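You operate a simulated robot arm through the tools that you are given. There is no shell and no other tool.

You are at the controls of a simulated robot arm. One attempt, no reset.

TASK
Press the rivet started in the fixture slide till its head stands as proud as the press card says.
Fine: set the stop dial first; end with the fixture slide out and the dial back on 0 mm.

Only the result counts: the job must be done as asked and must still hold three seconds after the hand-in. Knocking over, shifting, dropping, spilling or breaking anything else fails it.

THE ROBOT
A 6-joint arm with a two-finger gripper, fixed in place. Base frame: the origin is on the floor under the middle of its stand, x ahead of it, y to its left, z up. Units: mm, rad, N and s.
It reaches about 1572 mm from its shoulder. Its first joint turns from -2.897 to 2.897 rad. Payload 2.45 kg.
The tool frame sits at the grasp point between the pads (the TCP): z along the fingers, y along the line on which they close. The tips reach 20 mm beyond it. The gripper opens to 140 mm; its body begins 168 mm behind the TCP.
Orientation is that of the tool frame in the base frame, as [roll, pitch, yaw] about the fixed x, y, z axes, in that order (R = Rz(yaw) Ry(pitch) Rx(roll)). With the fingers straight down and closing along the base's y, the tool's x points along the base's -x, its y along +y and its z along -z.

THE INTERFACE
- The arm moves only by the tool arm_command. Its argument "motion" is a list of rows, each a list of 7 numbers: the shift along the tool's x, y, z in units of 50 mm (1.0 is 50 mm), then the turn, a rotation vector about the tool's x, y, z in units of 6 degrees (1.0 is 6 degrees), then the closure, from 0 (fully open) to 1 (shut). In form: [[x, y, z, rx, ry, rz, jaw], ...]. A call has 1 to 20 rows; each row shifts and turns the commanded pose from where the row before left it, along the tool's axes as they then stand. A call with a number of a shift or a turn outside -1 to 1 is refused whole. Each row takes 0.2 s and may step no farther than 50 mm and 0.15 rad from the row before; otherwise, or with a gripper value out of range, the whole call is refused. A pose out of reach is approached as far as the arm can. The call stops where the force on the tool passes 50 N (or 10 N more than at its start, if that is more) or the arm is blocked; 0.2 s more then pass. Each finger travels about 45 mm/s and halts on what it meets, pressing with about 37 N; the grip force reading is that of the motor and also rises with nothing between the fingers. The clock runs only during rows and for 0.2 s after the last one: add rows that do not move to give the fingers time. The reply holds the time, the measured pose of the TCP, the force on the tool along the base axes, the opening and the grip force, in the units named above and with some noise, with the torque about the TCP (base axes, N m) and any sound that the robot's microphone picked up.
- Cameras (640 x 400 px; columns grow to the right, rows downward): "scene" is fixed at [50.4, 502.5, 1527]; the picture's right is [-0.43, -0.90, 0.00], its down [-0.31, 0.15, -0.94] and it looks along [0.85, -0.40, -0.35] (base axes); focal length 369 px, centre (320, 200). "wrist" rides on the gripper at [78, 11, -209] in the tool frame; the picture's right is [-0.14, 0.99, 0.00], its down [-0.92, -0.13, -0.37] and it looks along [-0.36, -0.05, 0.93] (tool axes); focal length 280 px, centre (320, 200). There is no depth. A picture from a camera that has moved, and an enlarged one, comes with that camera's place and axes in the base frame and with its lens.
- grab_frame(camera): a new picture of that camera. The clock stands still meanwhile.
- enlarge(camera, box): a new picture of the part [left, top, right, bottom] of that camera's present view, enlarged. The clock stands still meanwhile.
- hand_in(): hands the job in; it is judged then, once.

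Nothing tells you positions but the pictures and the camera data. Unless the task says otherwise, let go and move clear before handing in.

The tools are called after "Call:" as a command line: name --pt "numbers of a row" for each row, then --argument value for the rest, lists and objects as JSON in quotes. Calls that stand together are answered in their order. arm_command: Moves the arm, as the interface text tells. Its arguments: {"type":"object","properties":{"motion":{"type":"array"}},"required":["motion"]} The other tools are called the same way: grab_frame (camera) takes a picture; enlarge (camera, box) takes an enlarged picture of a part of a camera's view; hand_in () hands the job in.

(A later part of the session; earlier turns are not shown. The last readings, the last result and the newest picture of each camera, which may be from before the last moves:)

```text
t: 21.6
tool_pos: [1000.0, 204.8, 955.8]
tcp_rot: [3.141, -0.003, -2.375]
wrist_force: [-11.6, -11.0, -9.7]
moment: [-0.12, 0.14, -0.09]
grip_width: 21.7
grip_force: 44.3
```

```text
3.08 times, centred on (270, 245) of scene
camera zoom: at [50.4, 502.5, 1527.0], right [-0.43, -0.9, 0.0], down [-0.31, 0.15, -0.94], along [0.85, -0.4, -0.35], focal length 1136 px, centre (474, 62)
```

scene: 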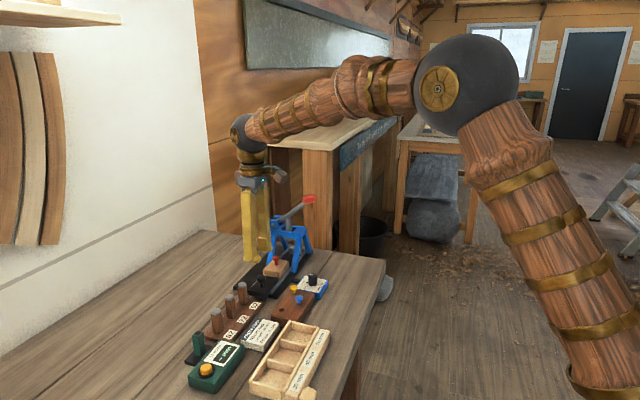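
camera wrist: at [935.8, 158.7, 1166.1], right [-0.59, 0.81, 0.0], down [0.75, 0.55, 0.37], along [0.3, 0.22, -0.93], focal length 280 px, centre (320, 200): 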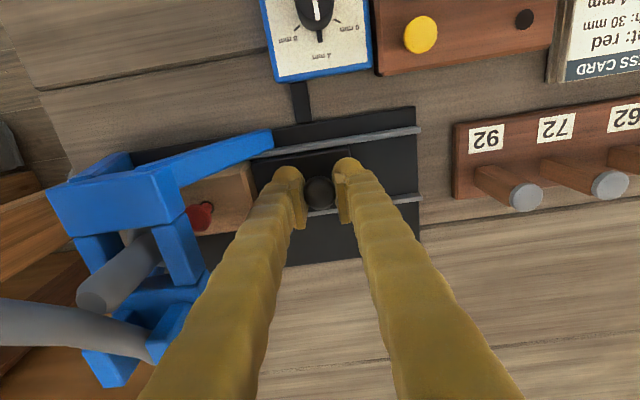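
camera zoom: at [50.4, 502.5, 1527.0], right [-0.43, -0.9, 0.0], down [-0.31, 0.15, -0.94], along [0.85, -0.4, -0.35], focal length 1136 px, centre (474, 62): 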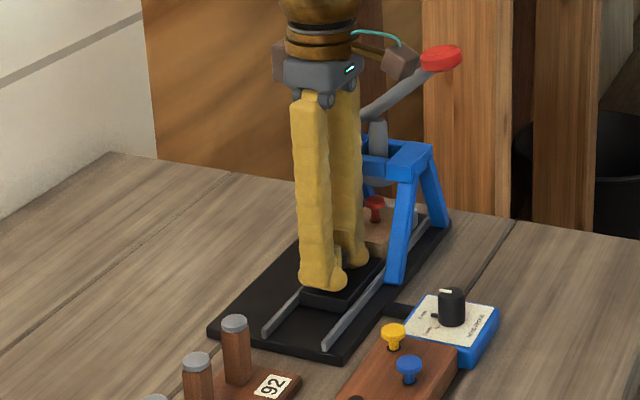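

Direction is −45° overall, 86.5 mm in. I'll relieve the lateral load and continue in smaller steps toward the stop.

Call:
arm_command --pt "0.016 -0.06 0 0 0 0 0.86" --pt "-0.001 -0.07 0 0 0 0 0.86" --pt "0 0 0 0 0 0 0.86"

Call:
arm_command --pt "-0.001 -0.04 0 0 0 0 0.86" --pt "-0.001 -0.04 0 0 0 0 0.86" --pt "0 0 0 0 0 0 0.86"

Call:
enlarge --camera "scene" --box '[230, 180, 330, 280]'

Call:
grab_frame --camera "wrist"

```text
t: 22.4
tool_pos: [1003.3, 200.8, 955.2]
tcp_rot: [3.14, -0.003, -2.373]
wrist_force: [-8.5, -7.5, -18.5]
moment: [-0.03, 0.03, 0.02]
grip_width: 22.1
grip_force: 45.4
```

```text
t: 23.2
tool_pos: [1006.7, 198.3, 956.0]
tcp_rot: [-3.141, 0.0, -2.372]
wrist_force: [-3.6, -4.3, -24.6]
moment: [0.02, 0.0, 0.03]
grip_width: 21.7
grip_force: 45.3
```

```text
4.00 times, centred on (280, 230) of scene
camera zoom: at [50.4, 502.5, 1527.0], right [-0.43, -0.9, 0.0], down [-0.31, 0.15, -0.94], along [0.85, -0.4, -0.35], focal length 1476 px, centre (480, 80)
```

zoom: 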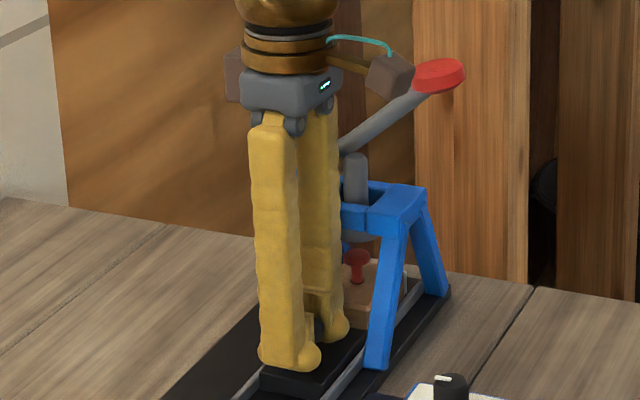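

```text
taken
camera wrist: at [942.7, 151.5, 1165.9], right [-0.59, 0.81, 0.0], down [0.75, 0.55, 0.37], along [0.3, 0.22, -0.93], focal length 280 px, centre (320, 200)
```

wrist: 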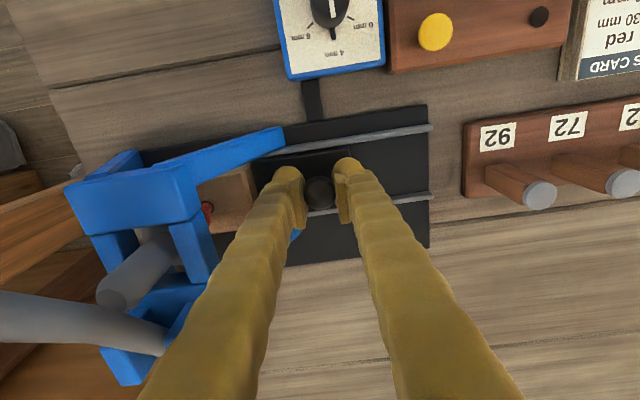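

The slide is 95.8 mm in and the rivet is nearly under the ram. I'll ease the downward load and step on until I feel the stop.

Call:
arm_command --pt "0 -0.04 0.02 0 0 0 0.86" --pt "-0.001 -0.04 0 0 0 0 0.86" --pt "0 0 0 0 0 0 0.86"

```text
t: 24.0
tool_pos: [1010.0, 194.9, 956.3]
tcp_rot: [3.14, 0.002, -2.374]
wrist_force: [-17.4, 3.4, -5.2]
moment: [-0.01, 0.13, -0.09]
grip_width: 21.6
grip_force: 45.2
```

Call:
enlarge --camera "scene" --box '[250, 210, 310, 270]'

Call:
enlarge --camera "wrist" --box '[60, 120, 340, 300]'

Call:
arm_command --pt "0.004 -0.03 0 0 0 0 0.86" --pt "0 0 0 0 0 0 0.86"

```text
6.67 times, centred on (280, 240) of scene
camera zoom: at [50.4, 502.5, 1527.0], right [-0.43, -0.9, 0.0], down [-0.31, 0.15, -0.94], along [0.85, -0.4, -0.35], focal length 2460 px, centre (587, -67)
```

zoom: 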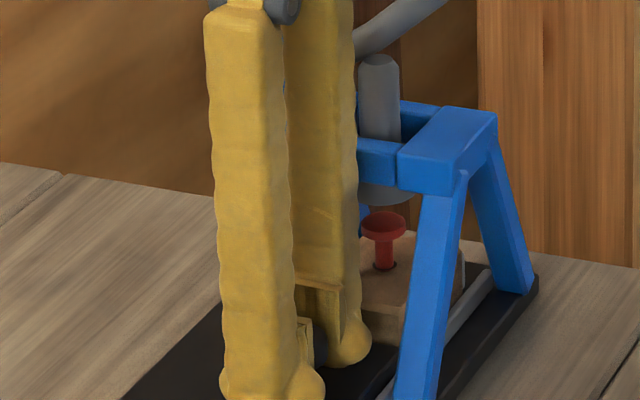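

```text
2.22 times, centred on (200, 210) of wrist
camera zoom: at [944.9, 149.1, 1165.8], right [-0.59, 0.81, 0.0], down [0.75, 0.55, 0.37], along [0.3, 0.22, -0.93], focal length 623 px, centre (587, 178)
```

zoom: 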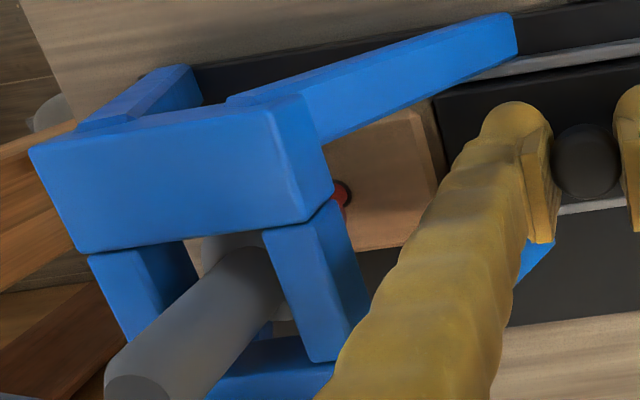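

```text
t: 24.7
tool_pos: [1009.4, 195.8, 955.3]
tcp_rot: [3.139, -0.002, -2.372]
wrist_force: [-7.7, 1.6, 7.5]
moment: [-0.12, 0.1, 0.05]
grip_width: 21.7
grip_force: 45.4
stopped in row 2: the force on the tool passed its limit at 52 N (the readings are from after the stop); the commanded pose is now the measured one
```

The slide hit its stop (52 N), about 100 mm in, with the rivet under the ram. I'll release the knob and rise straight up.

Call:
arm_command --pt "0 0 0 0 0 0 0.8" --pt "0 0 0 0 0 0 0.743" --pt "0 0 0 0 0 0 0.743" --pt "0 0 -0.4 0 0 0 0.743" --pt "0 0 -1 0 0 0 0.743" --pt "0 0 -1 0 0 0 0.743" --pt "0 0 -1 0 0 0 0.743" --pt "0 0 -1 0 0 0 0.743" --pt "0 0 -1 0 0 0 0.743" --pt "0 0 -1 0 0 0 0.743" --pt "0 0 0 0 0 0 0.743"

Call:
grab_frame --camera "wrist"

Call:
enlarge --camera "scene" --box '[230, 180, 340, 290]'

```text
t: 27.1
tool_pos: [1009.9, 195.6, 1275.6]
tcp_rot: [3.14, -0.002, -2.374]
wrist_force: [-0.1, -0.1, -0.4]
moment: [-0.03, 0.0, 0.0]
grip_width: 35.9
grip_force: 0.0
```

```text
taken
camera wrist: at [945.3, 150.2, 1485.4], right [-0.59, 0.81, 0.0], down [0.75, 0.55, 0.37], along [0.3, 0.22, -0.93], focal length 280 px, centre (320, 200)
```

wrist: 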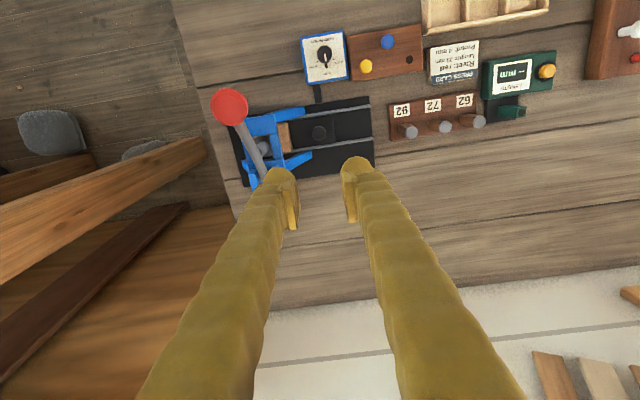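

```text
3.64 times, centred on (285, 235) of scene
camera zoom: at [50.4, 502.5, 1527.0], right [-0.43, -0.9, 0.0], down [-0.31, 0.15, -0.94], along [0.85, -0.4, -0.35], focal length 1342 px, centre (447, 73)
```

zoom: 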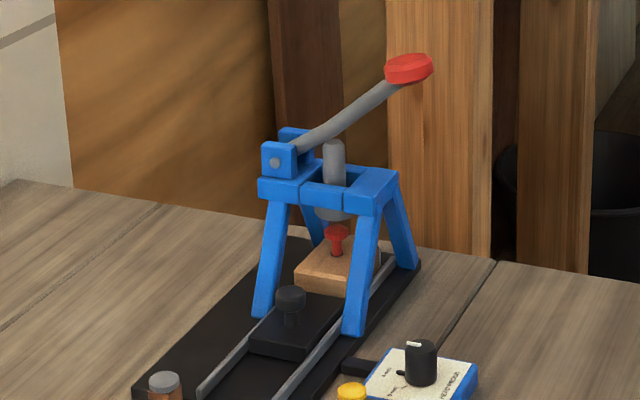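

The slide stands in with the rivet right under the ram. Now I look closely at the lever knob before pressing it with closed fingertips along its arc.

Call:
enlarge --camera "wrist" --box '[190, 70, 330, 200]'

Call:
enlarge --camera "scene" --box '[270, 185, 325, 265]'

```text
3.08 times, centred on (260, 135) of wrist
camera zoom: at [945.3, 150.2, 1485.4], right [-0.59, 0.81, 0.0], down [0.75, 0.55, 0.37], along [0.3, 0.22, -0.93], focal length 863 px, centre (505, 400)
```

zoom: 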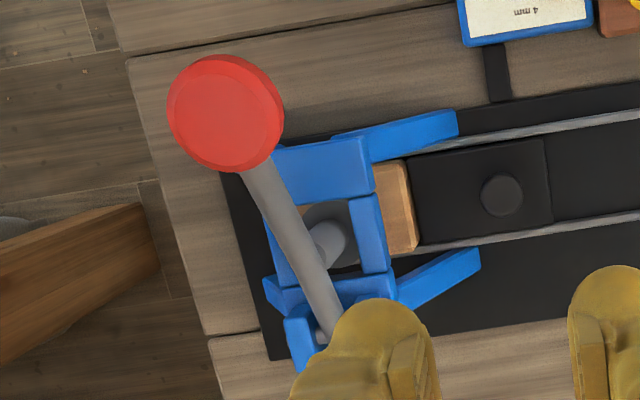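

```text
5.00 times, centred on (298, 225) of scene
camera zoom: at [50.4, 502.5, 1527.0], right [-0.43, -0.9, 0.0], down [-0.31, 0.15, -0.94], along [0.85, -0.4, -0.35], focal length 1845 px, centre (432, 75)
```

zoom: 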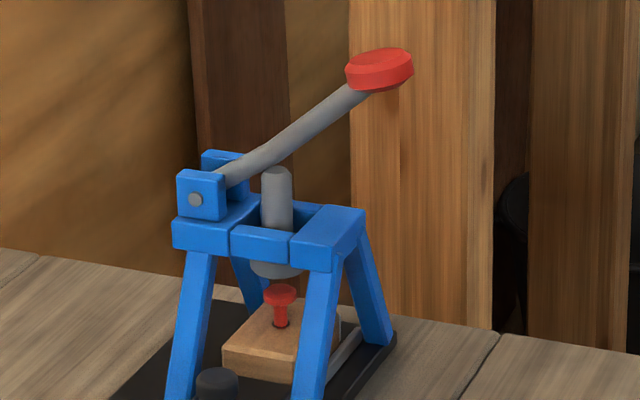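

The lever knob's top centre is about (1023, 76.5, 1142), radius ~20 mm. I'll move above it with the fingers shut.

Call:
arm_command --pt "0.489 -0.632 0 0 0 0 0.85" --pt "0.489 -0.632 0 0 0 0 1" --pt "0.488 -0.632 0 0 0 0 1" --pt "0 0 0.9 0 0 0 1" --pt "0 0 0.9 0 0 0 1" --pt "0 0 0 0 0 0 1"

Call:
grab_frame --camera "wrist"

Call:
enlarge --camera "scene" --box '[260, 130, 350, 260]'

```text
t: 28.5
tool_pos: [1022.9, 75.3, 1184.0]
tcp_rot: [3.139, -0.003, -2.374]
wrist_force: [0.0, 0.3, 0.7]
moment: [0.03, 0.04, -0.03]
grip_width: 0.0
grip_force: 29.0
```

```text
taken
camera wrist: at [959.2, 29.6, 1394.7], right [-0.59, 0.81, 0.0], down [0.75, 0.55, 0.37], along [0.3, 0.22, -0.93], focal length 280 px, centre (320, 200)
```

wrist: 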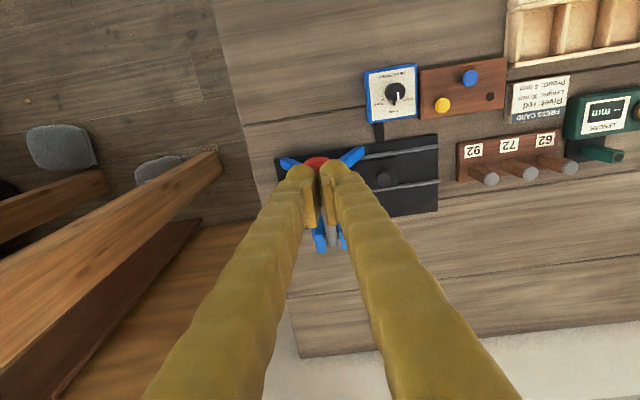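

```text
3.08 times, centred on (305, 195) of scene
camera zoom: at [50.4, 502.5, 1527.0], right [-0.43, -0.9, 0.0], down [-0.31, 0.15, -0.94], along [0.85, -0.4, -0.35], focal length 1136 px, centre (366, 215)
```

zoom: 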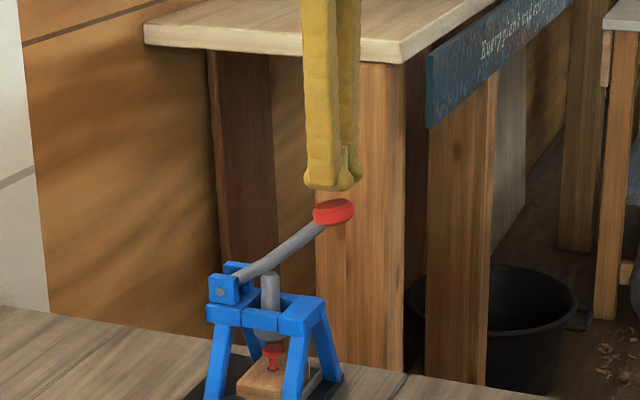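

The closed tips are right above the lever knob with about 15–20 mm gap. I'll descend gently to find contact.

Call:
arm_command --pt "0 0 0.2 0 0 0 1" --pt "0 0 0.1 0 0 0 1" --pt "0 0 0 0 0 0 1"

Call:
arm_command --pt "0 0 0.06 0 0 0 1" --pt "0 0 0.06 0 0 0 1" --pt "0 0 0 0 0 0 1"

Call:
enlarge --camera "scene" --box '[270, 160, 340, 265]'

```text
t: 29.3
tool_pos: [1023.3, 75.9, 1169.3]
tcp_rot: [3.141, -0.003, -2.374]
wrist_force: [0.3, 0.2, 0.1]
moment: [0.01, 0.02, 0.0]
grip_width: 0.1
grip_force: 29.8
```

```text
t: 30.1
tool_pos: [1023.5, 74.8, 1162.2]
tcp_rot: [3.14, 0.0, -2.373]
wrist_force: [0.6, -1.0, 1.3]
moment: [-0.02, -0.03, 0.01]
grip_width: 0.0
grip_force: 28.9
```

```text
3.81 times, centred on (305, 212) of scene
camera zoom: at [50.4, 502.5, 1527.0], right [-0.43, -0.9, 0.0], down [-0.31, 0.15, -0.94], along [0.85, -0.4, -0.35], focal length 1406 px, centre (377, 152)
```

zoom: 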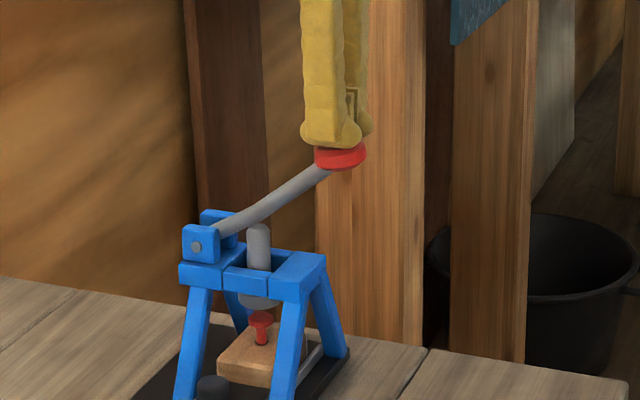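

Contact is at about tip z≈1142. I'll push along the lever's arc for the first ~10°.

Call:
arm_command --pt "0.06 0 0.1 0 0 0 1" --pt "0.07 0 0.12 0 0 0 1" --pt "0.07 0 0.12 0 0 0 1" --pt "0.07 0 0.12 0 0 0 1" --pt "0 0 0 0 0 0 1"

Call:
enlarge --camera "scene" --box '[270, 160, 340, 265]'

```text
t: 31.3
tool_pos: [1013.1, 66.6, 1141.0]
tcp_rot: [3.14, -0.002, -2.373]
wrist_force: [-2.2, 0.2, 2.5]
moment: [-0.03, 0.03, 0.0]
grip_width: 5.9
grip_force: 29.0
```

```text
3.81 times, centred on (305, 212) of scene
camera zoom: at [50.4, 502.5, 1527.0], right [-0.43, -0.9, 0.0], down [-0.31, 0.15, -0.94], along [0.85, -0.4, -0.35], focal length 1406 px, centre (377, 152)
```

zoom: 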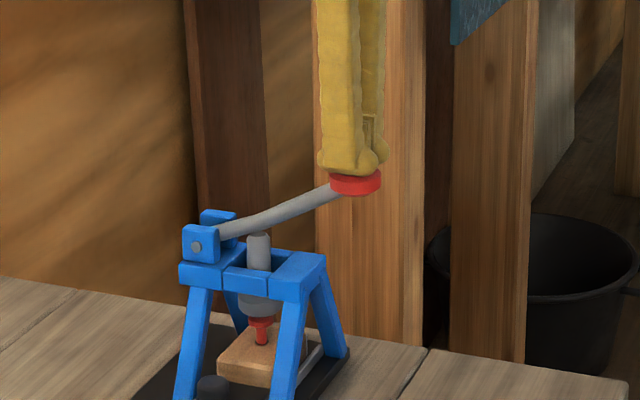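

The lever follows easily and the ram is now at the rivet head. Continuing along the arc.

Call:
arm_command --pt "0.055 0 0.1 0 0 0 1" --pt "0.055 0 0.1 0 0 0 1" --pt "0.05 0 0.1 0 0 0 1" --pt "0 0 0 0 0 0 1"

Call:
enlarge --camera "scene" --box '[270, 160, 340, 265]'

Call:
grab_frame --camera "wrist"

```text
t: 32.3
tool_pos: [1007.1, 61.1, 1126.2]
tcp_rot: [3.14, -0.002, -2.375]
wrist_force: [-0.4, 0.1, 1.4]
moment: [-0.01, 0.01, -0.04]
grip_width: 5.9
grip_force: 29.5
```

```text
3.81 times, centred on (305, 212) of scene
camera zoom: at [50.4, 502.5, 1527.0], right [-0.43, -0.9, 0.0], down [-0.31, 0.15, -0.94], along [0.85, -0.4, -0.35], focal length 1406 px, centre (377, 152)
```

zoom: 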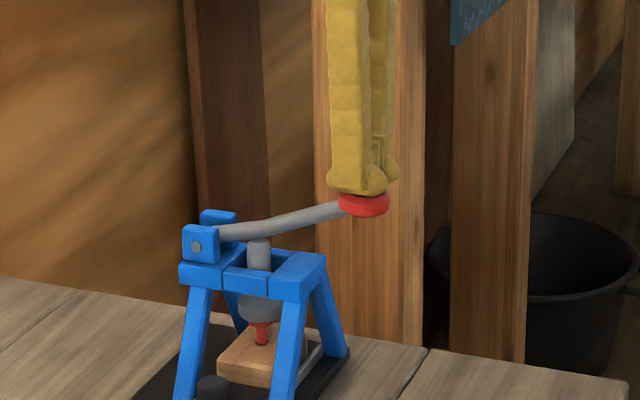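

```text
taken
camera wrist: at [943.4, 14.4, 1336.4], right [-0.59, 0.81, 0.0], down [0.75, 0.55, 0.37], along [0.3, 0.22, -0.93], focal length 280 px, centre (320, 200)
```

wrist: 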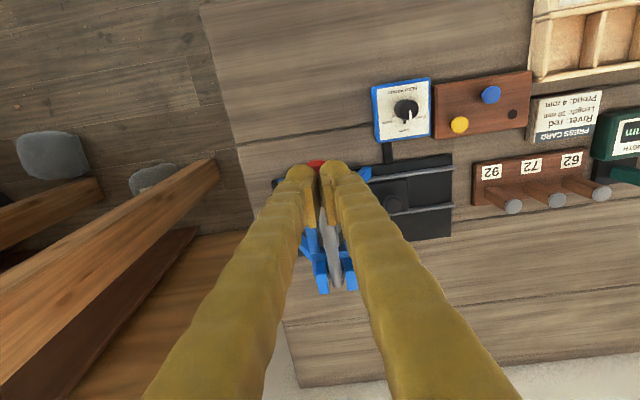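

Call:
arm_command --pt "0.04 0 0.1 0 0 0 1" --pt "0.035 0 0.1 0 0 0 1" --pt "0.03 0 0.1 0 0 0 1" --pt "0 0 0 0 0 0 1"

Call:
enlarge --camera "scene" --box '[270, 160, 340, 265]'

```text
t: 33.3
tool_pos: [1002.6, 56.2, 1109.8]
tcp_rot: [3.141, -0.001, -2.375]
wrist_force: [0.7, -2.5, 2.9]
moment: [-0.01, -0.02, 0.01]
grip_width: 5.8
grip_force: 29.2
```

```text
3.81 times, centred on (305, 212) of scene
camera zoom: at [50.4, 502.5, 1527.0], right [-0.43, -0.9, 0.0], down [-0.31, 0.15, -0.94], along [0.85, -0.4, -0.35], focal length 1406 px, centre (377, 152)
```

zoom: 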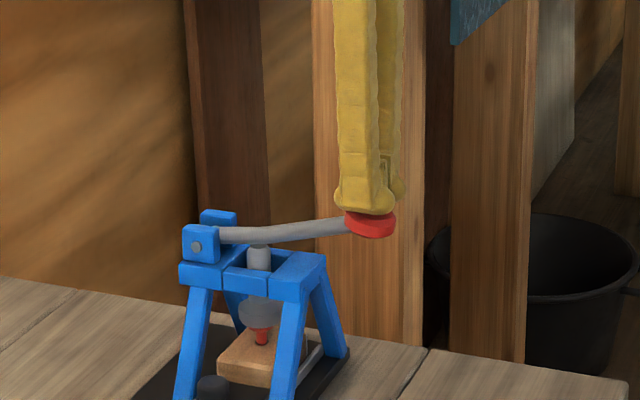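

Call:
arm_command --pt "0.025 0 0.1 0 0 0 1" --pt "0.022 0 0.1 0 0 0 1" --pt "0.018 0 0.1 0 0 0 1" --pt "0 0 0 0 0 0 1"

Call:
enlarge --camera "scene" --box '[270, 160, 340, 265]'

```text
t: 34.3
tool_pos: [1001.2, 54.7, 1096.3]
tcp_rot: [3.14, -0.002, -2.372]
wrist_force: [-2.5, -5.7, 4.7]
moment: [-0.09, 0.0, -0.09]
grip_width: 0.0
grip_force: 29.1
```

```text
3.81 times, centred on (305, 212) of scene
camera zoom: at [50.4, 502.5, 1527.0], right [-0.43, -0.9, 0.0], down [-0.31, 0.15, -0.94], along [0.85, -0.4, -0.35], focal length 1406 px, centre (377, 152)
```

zoom: 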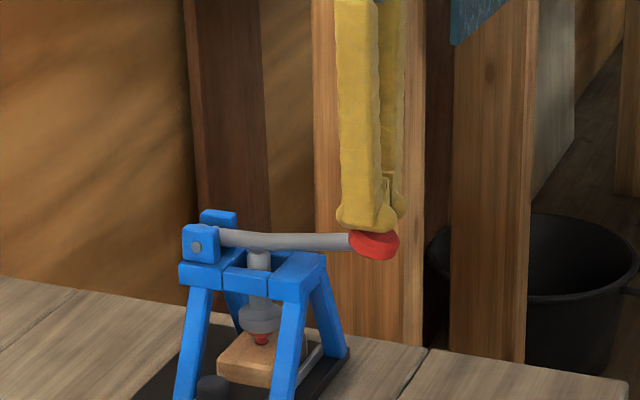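

Call:
arm_command --pt "0.018 0 0.08 0 0 0 1" --pt "0.015 0 0.08 0 0 0 1" --pt "0.012 0 0.08 0 0 0 1" --pt "0 0 0 0 0 0 1"

Call:
enlarge --camera "scene" --box '[270, 160, 340, 265]'

Call:
enlarge --camera "scene" --box '[270, 225, 310, 270]'

```text
t: 35.3
tool_pos: [1000.2, 53.8, 1084.4]
tcp_rot: [3.141, -0.002, -2.374]
wrist_force: [-1.9, -0.5, 1.8]
moment: [0.04, 0.05, 0.0]
grip_width: 6.1
grip_force: 29.2
```

```text
3.81 times, centred on (305, 212) of scene
camera zoom: at [50.4, 502.5, 1527.0], right [-0.43, -0.9, 0.0], down [-0.31, 0.15, -0.94], along [0.85, -0.4, -0.35], focal length 1406 px, centre (377, 152)
```

zoom: 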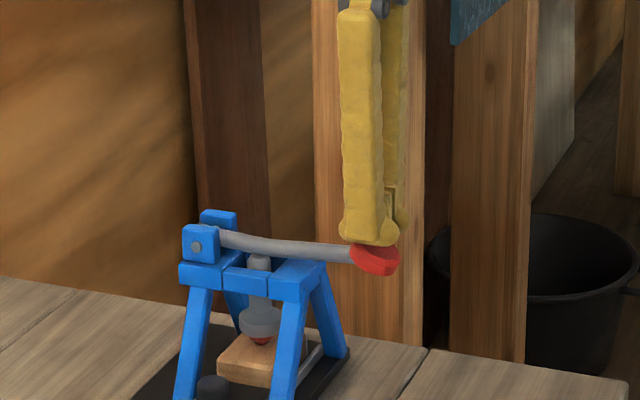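

```text
8.89 times, centred on (290, 248) of scene
camera zoom: at [50.4, 502.5, 1527.0], right [-0.43, -0.9, 0.0], down [-0.31, 0.15, -0.94], along [0.85, -0.4, -0.35], focal length 3280 px, centre (587, -222)
```

zoom: 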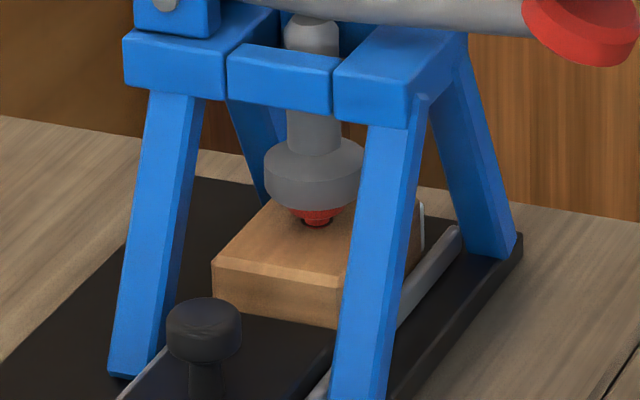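

The head is close now; I'll continue in smaller steps to feel the stop.

Call:
arm_command --pt "0.005 0 0.05 0 0 0 1" --pt "0.005 0 0.05 0 0 0 1" --pt "0.004 0 0.05 0 0 0 1" --pt "0 0 0 0 0 0 1"

Call:
enlarge --camera "scene" --box '[270, 225, 310, 270]'

```text
t: 36.3
tool_pos: [999.5, 53.4, 1075.7]
tcp_rot: [3.141, -0.003, -2.375]
wrist_force: [0.5, -0.1, 9.6]
moment: [0.04, -0.12, 0.01]
grip_width: 6.0
grip_force: 29.4
```

```text
8.89 times, centred on (290, 248) of scene
camera zoom: at [50.4, 502.5, 1527.0], right [-0.43, -0.9, 0.0], down [-0.31, 0.15, -0.94], along [0.85, -0.4, -0.35], focal length 3280 px, centre (587, -222)
```

zoom: 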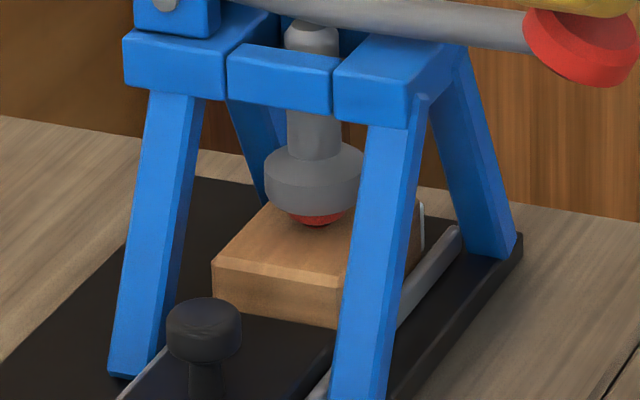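

Call:
arm_command --pt "0.002 0 0.04 0 0 0 1" --pt "0.002 0 0.04 0 0 0 1" --pt "0 0 0 0 0 0 1"

Call:
enlarge --camera "scene" --box '[270, 225, 310, 270]'

```text
t: 37.3
tool_pos: [999.7, 52.9, 1076.7]
tcp_rot: [-3.14, 0.002, -2.374]
wrist_force: [-10.2, 1.8, 15.8]
moment: [0.21, 0.05, 0.07]
grip_width: 6.0
grip_force: 29.5
stopped in row 3: the force on the tool passed its limit at 51 N (the readings are from after the stop); the commanded pose is now the measured one
```

```text
8.89 times, centred on (290, 248) of scene
camera zoom: at [50.4, 502.5, 1527.0], right [-0.43, -0.9, 0.0], down [-0.31, 0.15, -0.94], along [0.85, -0.4, -0.35], focal length 3280 px, centre (587, -222)
```

zoom: 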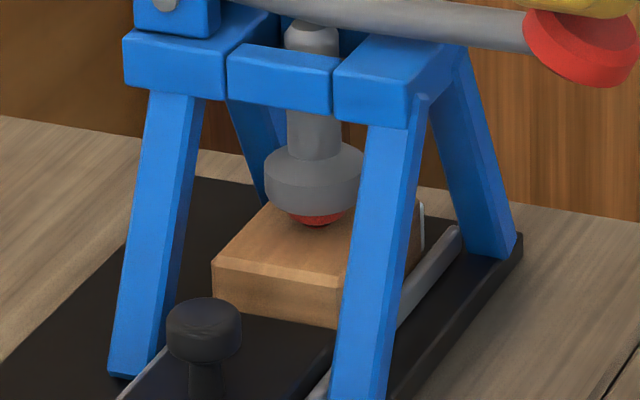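

The lever hit its hard stop (51 N) with the ram down on the rivet head. I'll back off upward and see whether the lever springs back.

Call:
arm_command --pt "-0.002 0 -0.1 0 0 0 1" --pt "-0.01 0 -0.2 0 0 0 1" --pt "-0.02 0 -0.3 0 0 0 1" --pt "0 0 0 0 0 0 1" --pt "0 0 0 0 0 0 1"

Call:
enlarge --camera "scene" --box '[270, 160, 340, 265]'

Call:
enlarge --camera "scene" --box '[270, 225, 310, 270]'

```text
t: 38.5
tool_pos: [1001.4, 54.5, 1104.2]
tcp_rot: [3.141, 0.002, -2.373]
wrist_force: [0.0, 0.5, 1.4]
moment: [0.03, -0.02, -0.05]
grip_width: 0.0
grip_force: 28.9
```

```text
3.81 times, centred on (305, 212) of scene
camera zoom: at [50.4, 502.5, 1527.0], right [-0.43, -0.9, 0.0], down [-0.31, 0.15, -0.94], along [0.85, -0.4, -0.35], focal length 1406 px, centre (377, 152)
```

zoom: 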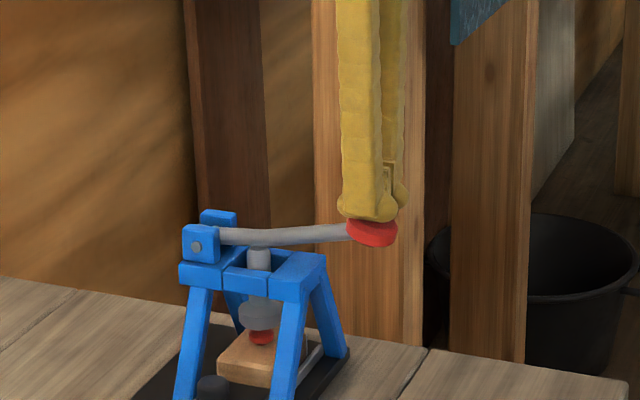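

```text
8.89 times, centred on (290, 248) of scene
camera zoom: at [50.4, 502.5, 1527.0], right [-0.43, -0.9, 0.0], down [-0.31, 0.15, -0.94], along [0.85, -0.4, -0.35], focal length 3280 px, centre (587, -222)
```

zoom: 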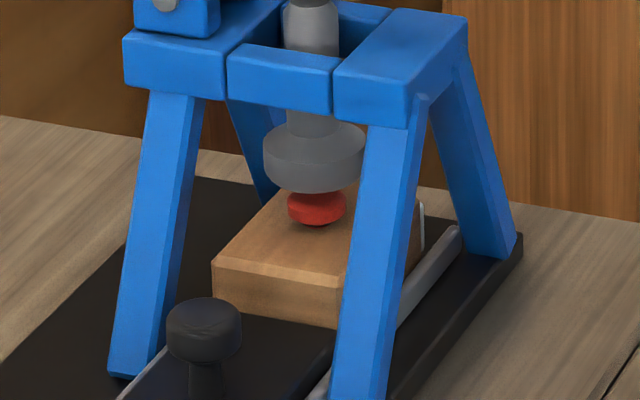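

The lever springs back with the gripper and the rivet head stays pressed low on the block. I'll follow the lever up to its rest, then rise clear.

Call:
arm_command --pt "-0.04 0 -0.2 0 0 0 1" --pt "-0.06 0 -0.2 0 0 0 1" --pt "-0.08 0 -0.2 0 0 0 1" --pt "-0.1 0 -0.2 0 0 0 1" --pt "-0.12 0 -0.2 0 0 0 1" --pt "-0.13 0 -0.2 0 0 0 1" --pt "-0.05 0 -0.3 0 0 0 1" --pt "0 0 -0.9 0 0 0 1" --pt "0 0 -1 0 0 0 1" --pt "0 0 0 0 0 0 1"

Call:
enlarge --camera "scene" --box '[260, 170, 340, 275]'

Call:
enlarge --camera "scene" --box '[270, 230, 300, 270]'

Call:
grab_frame --camera "wrist"

```text
t: 40.7
tool_pos: [1021.9, 74.9, 1275.1]
tcp_rot: [3.141, 0.001, -2.374]
wrist_force: [0.0, -0.4, -0.1]
moment: [-0.01, 0.01, -0.01]
grip_width: 0.0
grip_force: 29.1
```

```text
3.81 times, centred on (300, 222) of scene
camera zoom: at [50.4, 502.5, 1527.0], right [-0.43, -0.9, 0.0], down [-0.31, 0.15, -0.94], along [0.85, -0.4, -0.35], focal length 1406 px, centre (396, 114)
```

zoom: 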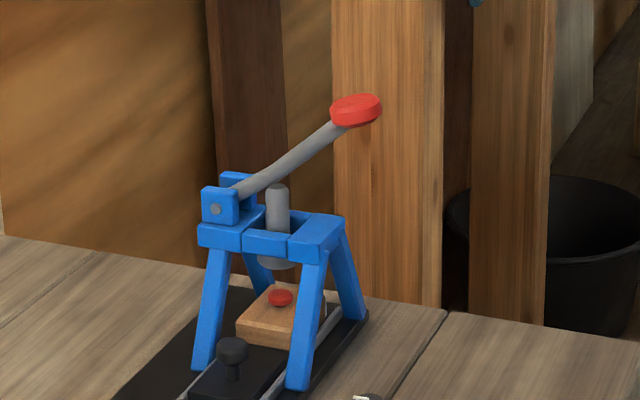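

```text
10.00 times, centred on (285, 250) of scene
camera zoom: at [50.4, 502.5, 1527.0], right [-0.43, -0.9, 0.0], down [-0.31, 0.15, -0.94], along [0.85, -0.4, -0.35], focal length 3690 px, centre (670, -300)
```

zoom: 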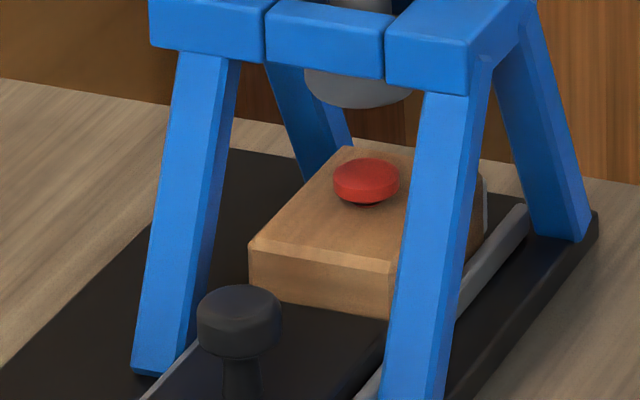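

```text
taken
camera wrist: at [957.4, 28.1, 1485.8], right [-0.59, 0.81, 0.0], down [0.75, 0.55, 0.37], along [0.3, 0.22, -0.93], focal length 280 px, centre (320, 200)
```

wrist: 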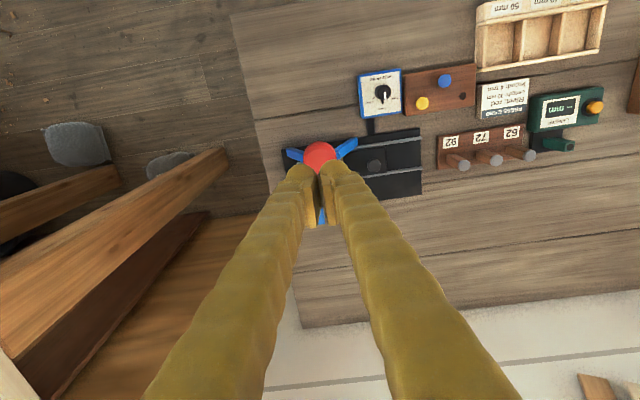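

The lever is back at rest and the rivet head now stands low, about 4 mm off the block. Now back to the slide knob (≈1009.6, 195.7) to pull the slide out.

Call:
arm_command --pt "-0.5 0.636 0 0 0 0 0.85" --pt "-0.5 0.636 0 0 0 0 0.743" --pt "-0.5 0.636 0 0 0 0 0.743" --pt "0 0 1 0 0 0 0.743" --pt "0 0 1 0 0 0 0.743" --pt "0 0 1 0 0 0 0.743" --pt "0 0 1 0 0 0 0.743" --pt "0 0 1 0 0 0 0.743" --pt "0 0 0.6 0 0 0 0.743" --pt "0 0 0 0 0 0 0.743"

Call:
enlarge --camera "wrist" --box '[250, 100, 420, 220]'

Call:
enlarge --camera "scene" --box '[230, 180, 330, 290]'

```text
t: 42.9
tool_pos: [1008.5, 195.7, 998.5]
tcp_rot: [3.14, 0.001, -2.372]
wrist_force: [0.6, -0.5, -0.4]
moment: [0.01, -0.05, 0.01]
grip_width: 36.0
grip_force: 0.2
```

```text
3.33 times, centred on (335, 160) of wrist
camera zoom: at [944.0, 149.7, 1207.9], right [-0.59, 0.81, 0.0], down [0.75, 0.55, 0.37], along [0.3, 0.22, -0.93], focal length 935 px, centre (270, 333)
```

zoom: 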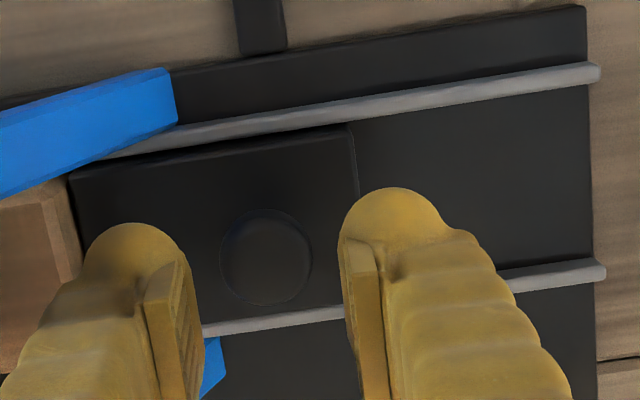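

```text
3.64 times, centred on (280, 235) of scene
camera zoom: at [50.4, 502.5, 1527.0], right [-0.43, -0.9, 0.0], down [-0.31, 0.15, -0.94], along [0.85, -0.4, -0.35], focal length 1342 px, centre (466, 73)
```

zoom: 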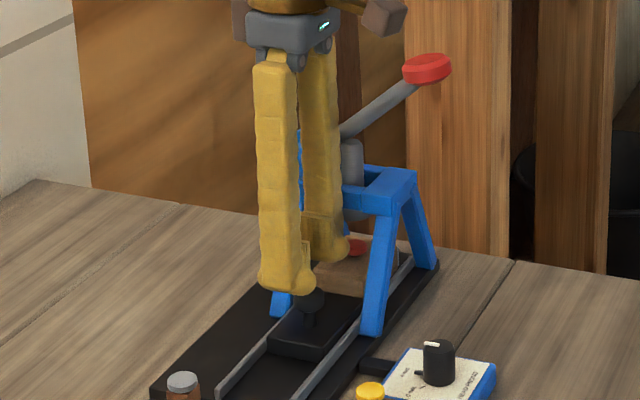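

The knob is between the pads again. Lowering to z≈956 and closing.

Call:
arm_command --pt "0 0 0.5 0 0 0 0.743" --pt "0 0 0.35 0 0 0 0.743" --pt "0 0 0 0 0 0 0.743" --pt "0 0 0 0 0 0 0.8" --pt "0 0 0 0 0 0 0.86" --pt "0 0 0 0 0 0 0.86"

```text
t: 44.3
tool_pos: [1008.4, 195.0, 954.1]
tcp_rot: [-3.141, 0.0, -2.373]
wrist_force: [0.0, -0.6, -2.7]
moment: [0.0, -0.02, 0.0]
grip_width: 21.7
grip_force: 34.7
```

Gripped. Pulling the slide out along (−0.707, 0.707), first 72 mm.

Call:
arm_command --pt "0.004 0.24 0 0 0 0 0.86" --pt "0.005 0.3 0 0 0 0 0.86" --pt "0.005 0.3 0 0 0 0 0.86" --pt "0.005 0.3 0 0 0 0 0.86" --pt "0.005 0.3 0 0 0 0 0.86" --pt "0 0 0 0 0 0 0.86"

Call:
enlarge --camera "scene" --box '[210, 200, 320, 310]'

```text
t: 45.7
tool_pos: [957.1, 246.0, 954.3]
tcp_rot: [3.141, 0.002, -2.372]
wrist_force: [-3.2, -1.6, 36.6]
moment: [-0.16, 0.1, 0.02]
grip_width: 21.4
grip_force: 45.0
```

```text
3.64 times, centred on (265, 255) of scene
camera zoom: at [50.4, 502.5, 1527.0], right [-0.43, -0.9, 0.0], down [-0.31, 0.15, -0.94], along [0.85, -0.4, -0.35], focal length 1342 px, centre (520, 0)
```

zoom: 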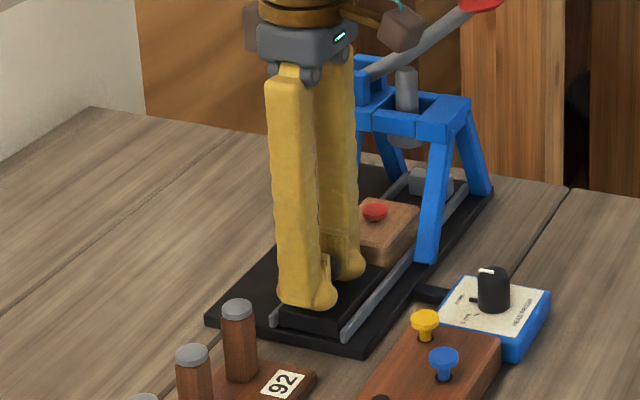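

There's about 37 N upward on the tool, so I'll lift 1.5 mm, then continue pulling the last ~27 mm.

Call:
arm_command --pt "0 0 -0.03 0 0 0 0.86" --pt "0.004 0.22 0 0 0 0 0.86" --pt "0.004 0.22 0 0 0 0 0.86" --pt "0 0 0 0 0 0 0.86"

Call:
arm_command --pt "0.001 0.05 0 0 0 0 0.86" --pt "0 0 0 0 0 0 0.86"

Call:
enlarge --camera "scene" --box '[210, 200, 320, 310]'

```text
t: 46.7
tool_pos: [942.9, 262.3, 953.7]
tcp_rot: [-3.141, 0.002, -2.374]
wrist_force: [6.7, 4.4, 22.2]
moment: [0.09, -0.14, -0.02]
grip_width: 21.6
grip_force: 45.2
```

```text
t: 47.3
tool_pos: [939.6, 262.7, 954.3]
tcp_rot: [-3.141, 0.0, -2.374]
wrist_force: [1.8, 1.0, 13.9]
moment: [0.02, -0.08, -0.01]
grip_width: 21.3
grip_force: 44.6
```

```text
3.64 times, centred on (265, 255) of scene
camera zoom: at [50.4, 502.5, 1527.0], right [-0.43, -0.9, 0.0], down [-0.31, 0.15, -0.94], along [0.85, -0.4, -0.35], focal length 1342 px, centre (520, 0)
```

zoom: 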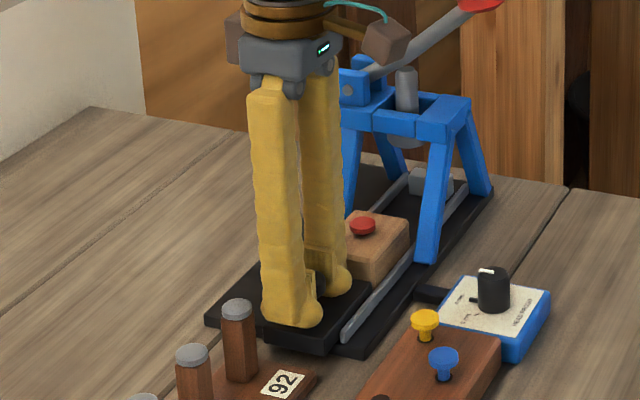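

Now about 2–3 mm short of its original place; I'll ease it the rest of the way.

Call:
arm_command --pt "0.001 0.03 -0.01 0 0 0 0.86" --pt "0 0.02 0 0 0 0 0.86" --pt "0 0 0 0 0 0 0.86"

Call:
enlarge --camera "wrist" --box '[250, 100, 420, 220]'

```text
t: 48.1
tool_pos: [939.2, 265.6, 954.4]
tcp_rot: [3.14, 0.001, -2.375]
wrist_force: [-3.5, -4.8, 5.5]
moment: [-0.07, 0.05, 0.01]
grip_width: 21.6
grip_force: 45.0
```

```text
3.33 times, centred on (335, 160) of wrist
camera zoom: at [875.1, 219.0, 1164.6], right [-0.59, 0.81, 0.0], down [0.75, 0.55, 0.37], along [0.3, 0.22, -0.93], focal length 935 px, centre (270, 333)
```

zoom: 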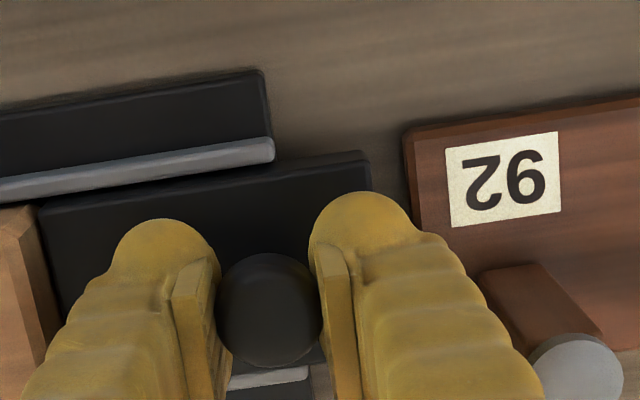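

Call:
arm_command --pt "0 0.03 -0.01 0 0 0 0.86" --pt "0 0 0 0 0 0 0.86"

```text
t: 48.7
tool_pos: [938.6, 266.4, 954.0]
tcp_rot: [3.14, 0.001, -2.374]
wrist_force: [5.7, -0.9, -14.9]
moment: [0.07, -0.1, 0.02]
grip_width: 21.3
grip_force: 45.1
```

The slide is back at its original out position. I'll release, rise, and go back over the dial with the same approach yaw as before.

Call:
arm_command --pt "0 0 0 0 0 0 0.8" --pt "0 0 0 0 0 0 0.743" --pt "0 0 0 0 0 0 0.743" --pt "0 0 -0.5 0 0 0 0.743" --pt "0 0 -0.85 0 0 0 0.743" --pt "0 0 -0.85 0 0 0 0.743" --pt "0.861 -0.483 0 0 0 0 0.7" --pt "0.861 -0.483 0 0 0 0 0.65" --pt "0.861 -0.483 0 0 0 0 0.62" --pt "0 0 0 0 0 0 0.62"

Call:
arm_command --pt "0 0 0 0 0 1 0.62" --pt "0 0 0 0 0 1 0.62" --pt "0 0 0 0 0 1 0.62" --pt "0 0 0 0 0 1 0.62" --pt "0 0 0 0 0 1 0.62" --pt "0 0 0 0 0 1 0.62" --pt "0 0 0 0 0 1 0.62" --pt "0 0 0 0 0 1 0.62" --pt "0 0 0 0 0 1 0.62" --pt "0 0 0 0 0 1 0.62" --pt "0 0 0 0 0 1 0.62" --pt "0 0 0 0 0 1 0.62" --pt "0 0 0 0 0 1 0.62" --pt "0 0 0 0 0 1 0.62" --pt "0 0 0 0 0 1 0.62" --pt "0 0 0 0 0 1 0.62" --pt "0 0 0 0 0 1 0.62" --pt "0 0 0 0 0 0.33 0.62" --pt "0 0 0 0 0 0 0.62"

Call:
grab_frame --camera "wrist"

Call:
enlarge --camera "scene" --box '[220, 180, 350, 310]'

```text
t: 50.9
tool_pos: [896.0, 124.6, 1067.9]
tcp_rot: [-3.142, 0.002, -2.373]
wrist_force: [-0.5, -0.6, 0.3]
moment: [-0.03, -0.02, 0.0]
grip_width: 53.2
grip_force: 0.0
```

```text
t: 54.9
tool_pos: [896.1, 122.5, 1064.8]
tcp_rot: [3.139, 0.001, 2.094]
wrist_force: [-0.1, -0.3, 1.3]
moment: [-0.03, -0.03, 0.0]
grip_width: 53.2
grip_force: 0.0
```

```text
taken
camera wrist: at [865.5, 197.0, 1275.0], right [0.93, 0.38, 0.0], down [0.35, -0.86, 0.37], along [0.14, -0.34, -0.93], focal length 280 px, centre (320, 200)
```

wrist: 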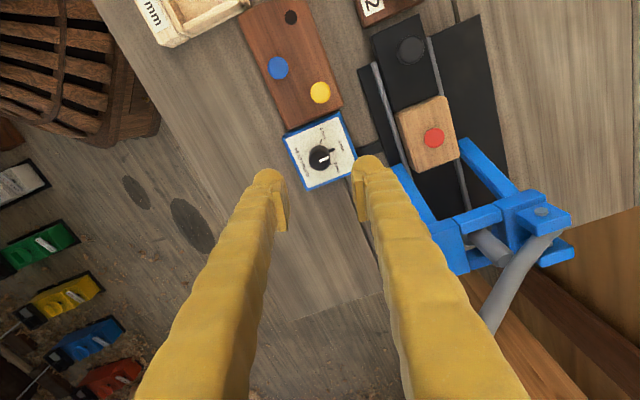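

```text
3.08 times, centred on (285, 245) of scene
camera zoom: at [50.4, 502.5, 1527.0], right [-0.43, -0.9, 0.0], down [-0.31, 0.15, -0.94], along [0.85, -0.4, -0.35], focal length 1136 px, centre (428, 62)
```

zoom: 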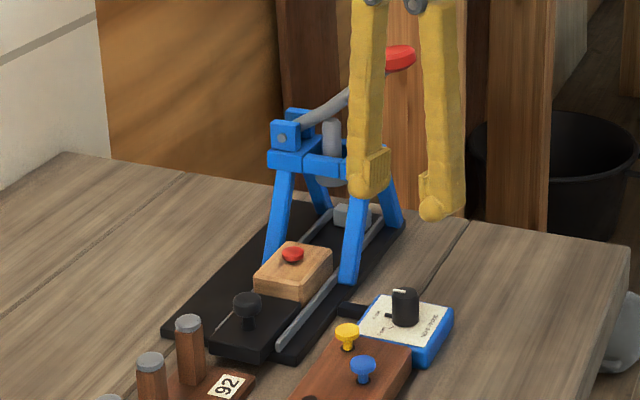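

The slide is out with the rivet pressed. Quick close look at the rivet and the dial's alignment before gripping.

Call:
enlarge --camera "scene" --box '[255, 250, 290, 275]'

Call:
enlarge --camera "wrist" --box '[270, 100, 380, 200]'

```text
16.00 times, centred on (272, 262) of scene
camera zoom: at [50.4, 502.5, 1527.0], right [-0.43, -0.9, 0.0], down [-0.31, 0.15, -0.94], along [0.85, -0.4, -0.35], focal length 5905 px, centre (1080, -800)
```

zoom: 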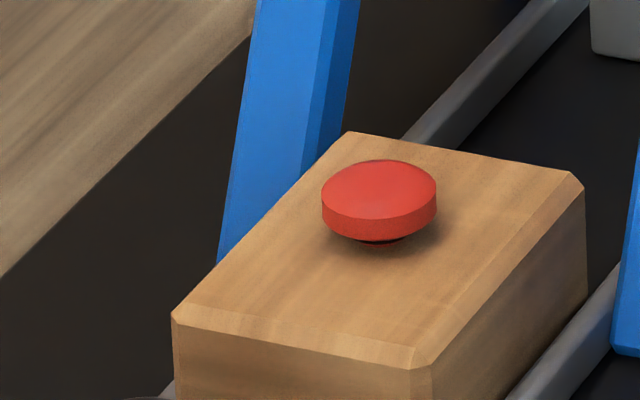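

```text
4.00 times, centred on (325, 150) of wrist
camera zoom: at [865.5, 197.0, 1275.0], right [0.93, 0.38, 0.0], down [0.35, -0.86, 0.37], along [0.14, -0.34, -0.93], focal length 1122 px, centre (300, 400)
```

zoom: 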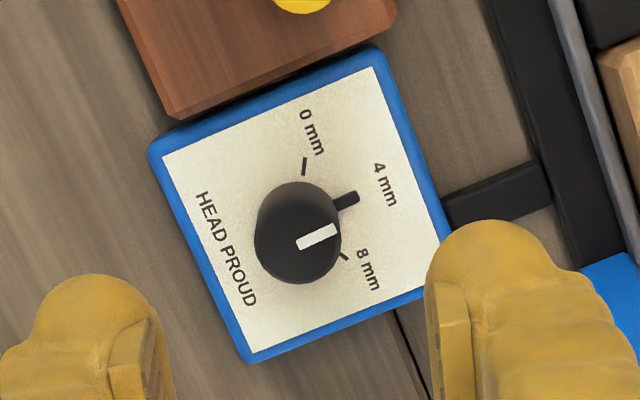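

The rivet's head underside stands ≈4 mm above the block, as the card asks. The dial knob is on axis; descending to grip it again.

Call:
arm_command --pt "0 0 0.9 0 0 0 0.62" --pt "0 0 0.9 0 0 0 0.62" --pt "0 0 0.57 0 0 0 0.62" --pt "0 0 0 0 0 0 0.62"

Call:
enlarge --camera "wrist" --box '[260, 130, 390, 250]'

```text
t: 55.9
tool_pos: [894.6, 123.1, 947.4]
tcp_rot: [3.138, 0.001, 2.097]
wrist_force: [0.0, 0.3, 0.4]
moment: [-0.02, 0.01, 0.01]
grip_width: 53.3
grip_force: 0.1
```

```text
3.33 times, centred on (325, 190) of wrist
camera zoom: at [864.4, 197.3, 1157.1], right [0.93, 0.38, 0.0], down [0.35, -0.86, 0.37], along [0.14, -0.34, -0.93], focal length 935 px, centre (303, 233)
```

zoom: 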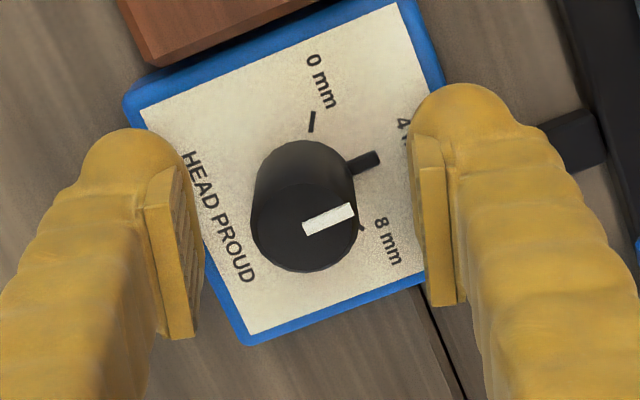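

Call:
arm_command --pt "-0.01 0.015 0 0 0 0 0.62" --pt "0 0 0 0 0 0 0.7" --pt "0 0 0 0 0 0 0.8" --pt "0 0 0 0 0 0 0.86" --pt "0 0 0 0 0 0 0.86"

```text
t: 57.1
tool_pos: [896.8, 124.3, 947.4]
tcp_rot: [-3.14, -0.002, 2.096]
wrist_force: [-17.1, -8.1, 0.7]
moment: [-0.04, 0.12, 0.01]
grip_width: 25.0
grip_force: 36.8
```

Call:
arm_command --pt "0 -0.018 0 0 0 0 0.86" --pt "0 0 0 0 0 0 0.86"

```text
t: 57.7
tool_pos: [895.0, 123.4, 946.0]
tcp_rot: [3.141, 0.001, 2.097]
wrist_force: [-7.3, -3.9, -10.5]
moment: [-0.07, 0.07, 0.01]
grip_width: 24.6
grip_force: 44.8
```

Side load is down to about 8 N. Turning the dial counter-clockwise the first 30° toward 0.

Call:
arm_command --pt "0 -0.006 0 0 0 -1 0.86" --pt "0 0 0 0 0 -1 0.86" --pt "0 0 0 0 0 -1 0.86" --pt "0 0 0 0 0 -1 0.86" --pt "0 0 0 0 0 -1 0.86" --pt "0 0 0 0 0 0 0.86"

Call:
enlarge --camera "wrist" --box '[260, 130, 390, 250]'

```text
t: 59.1
tool_pos: [896.9, 123.7, 946.7]
tcp_rot: [3.14, 0.0, 2.619]
wrist_force: [-13.3, -6.8, -1.9]
moment: [-0.11, 0.08, 0.0]
grip_width: 24.9
grip_force: 45.5
```

```text
3.33 times, centred on (325, 190) of wrist
camera zoom: at [832.9, 172.3, 1156.8], right [0.61, 0.79, 0.0], down [0.73, -0.57, 0.37], along [0.29, -0.23, -0.93], focal length 935 px, centre (303, 233)
```

zoom: 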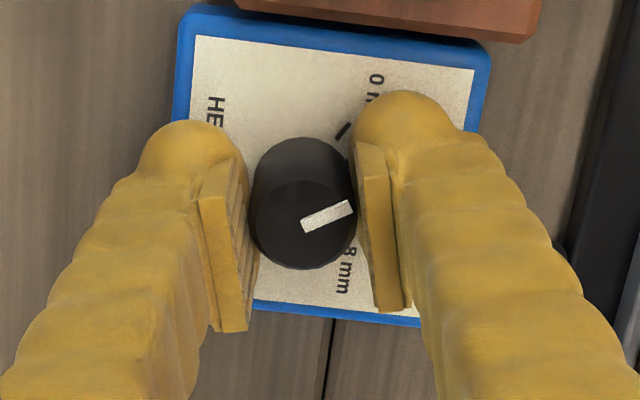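

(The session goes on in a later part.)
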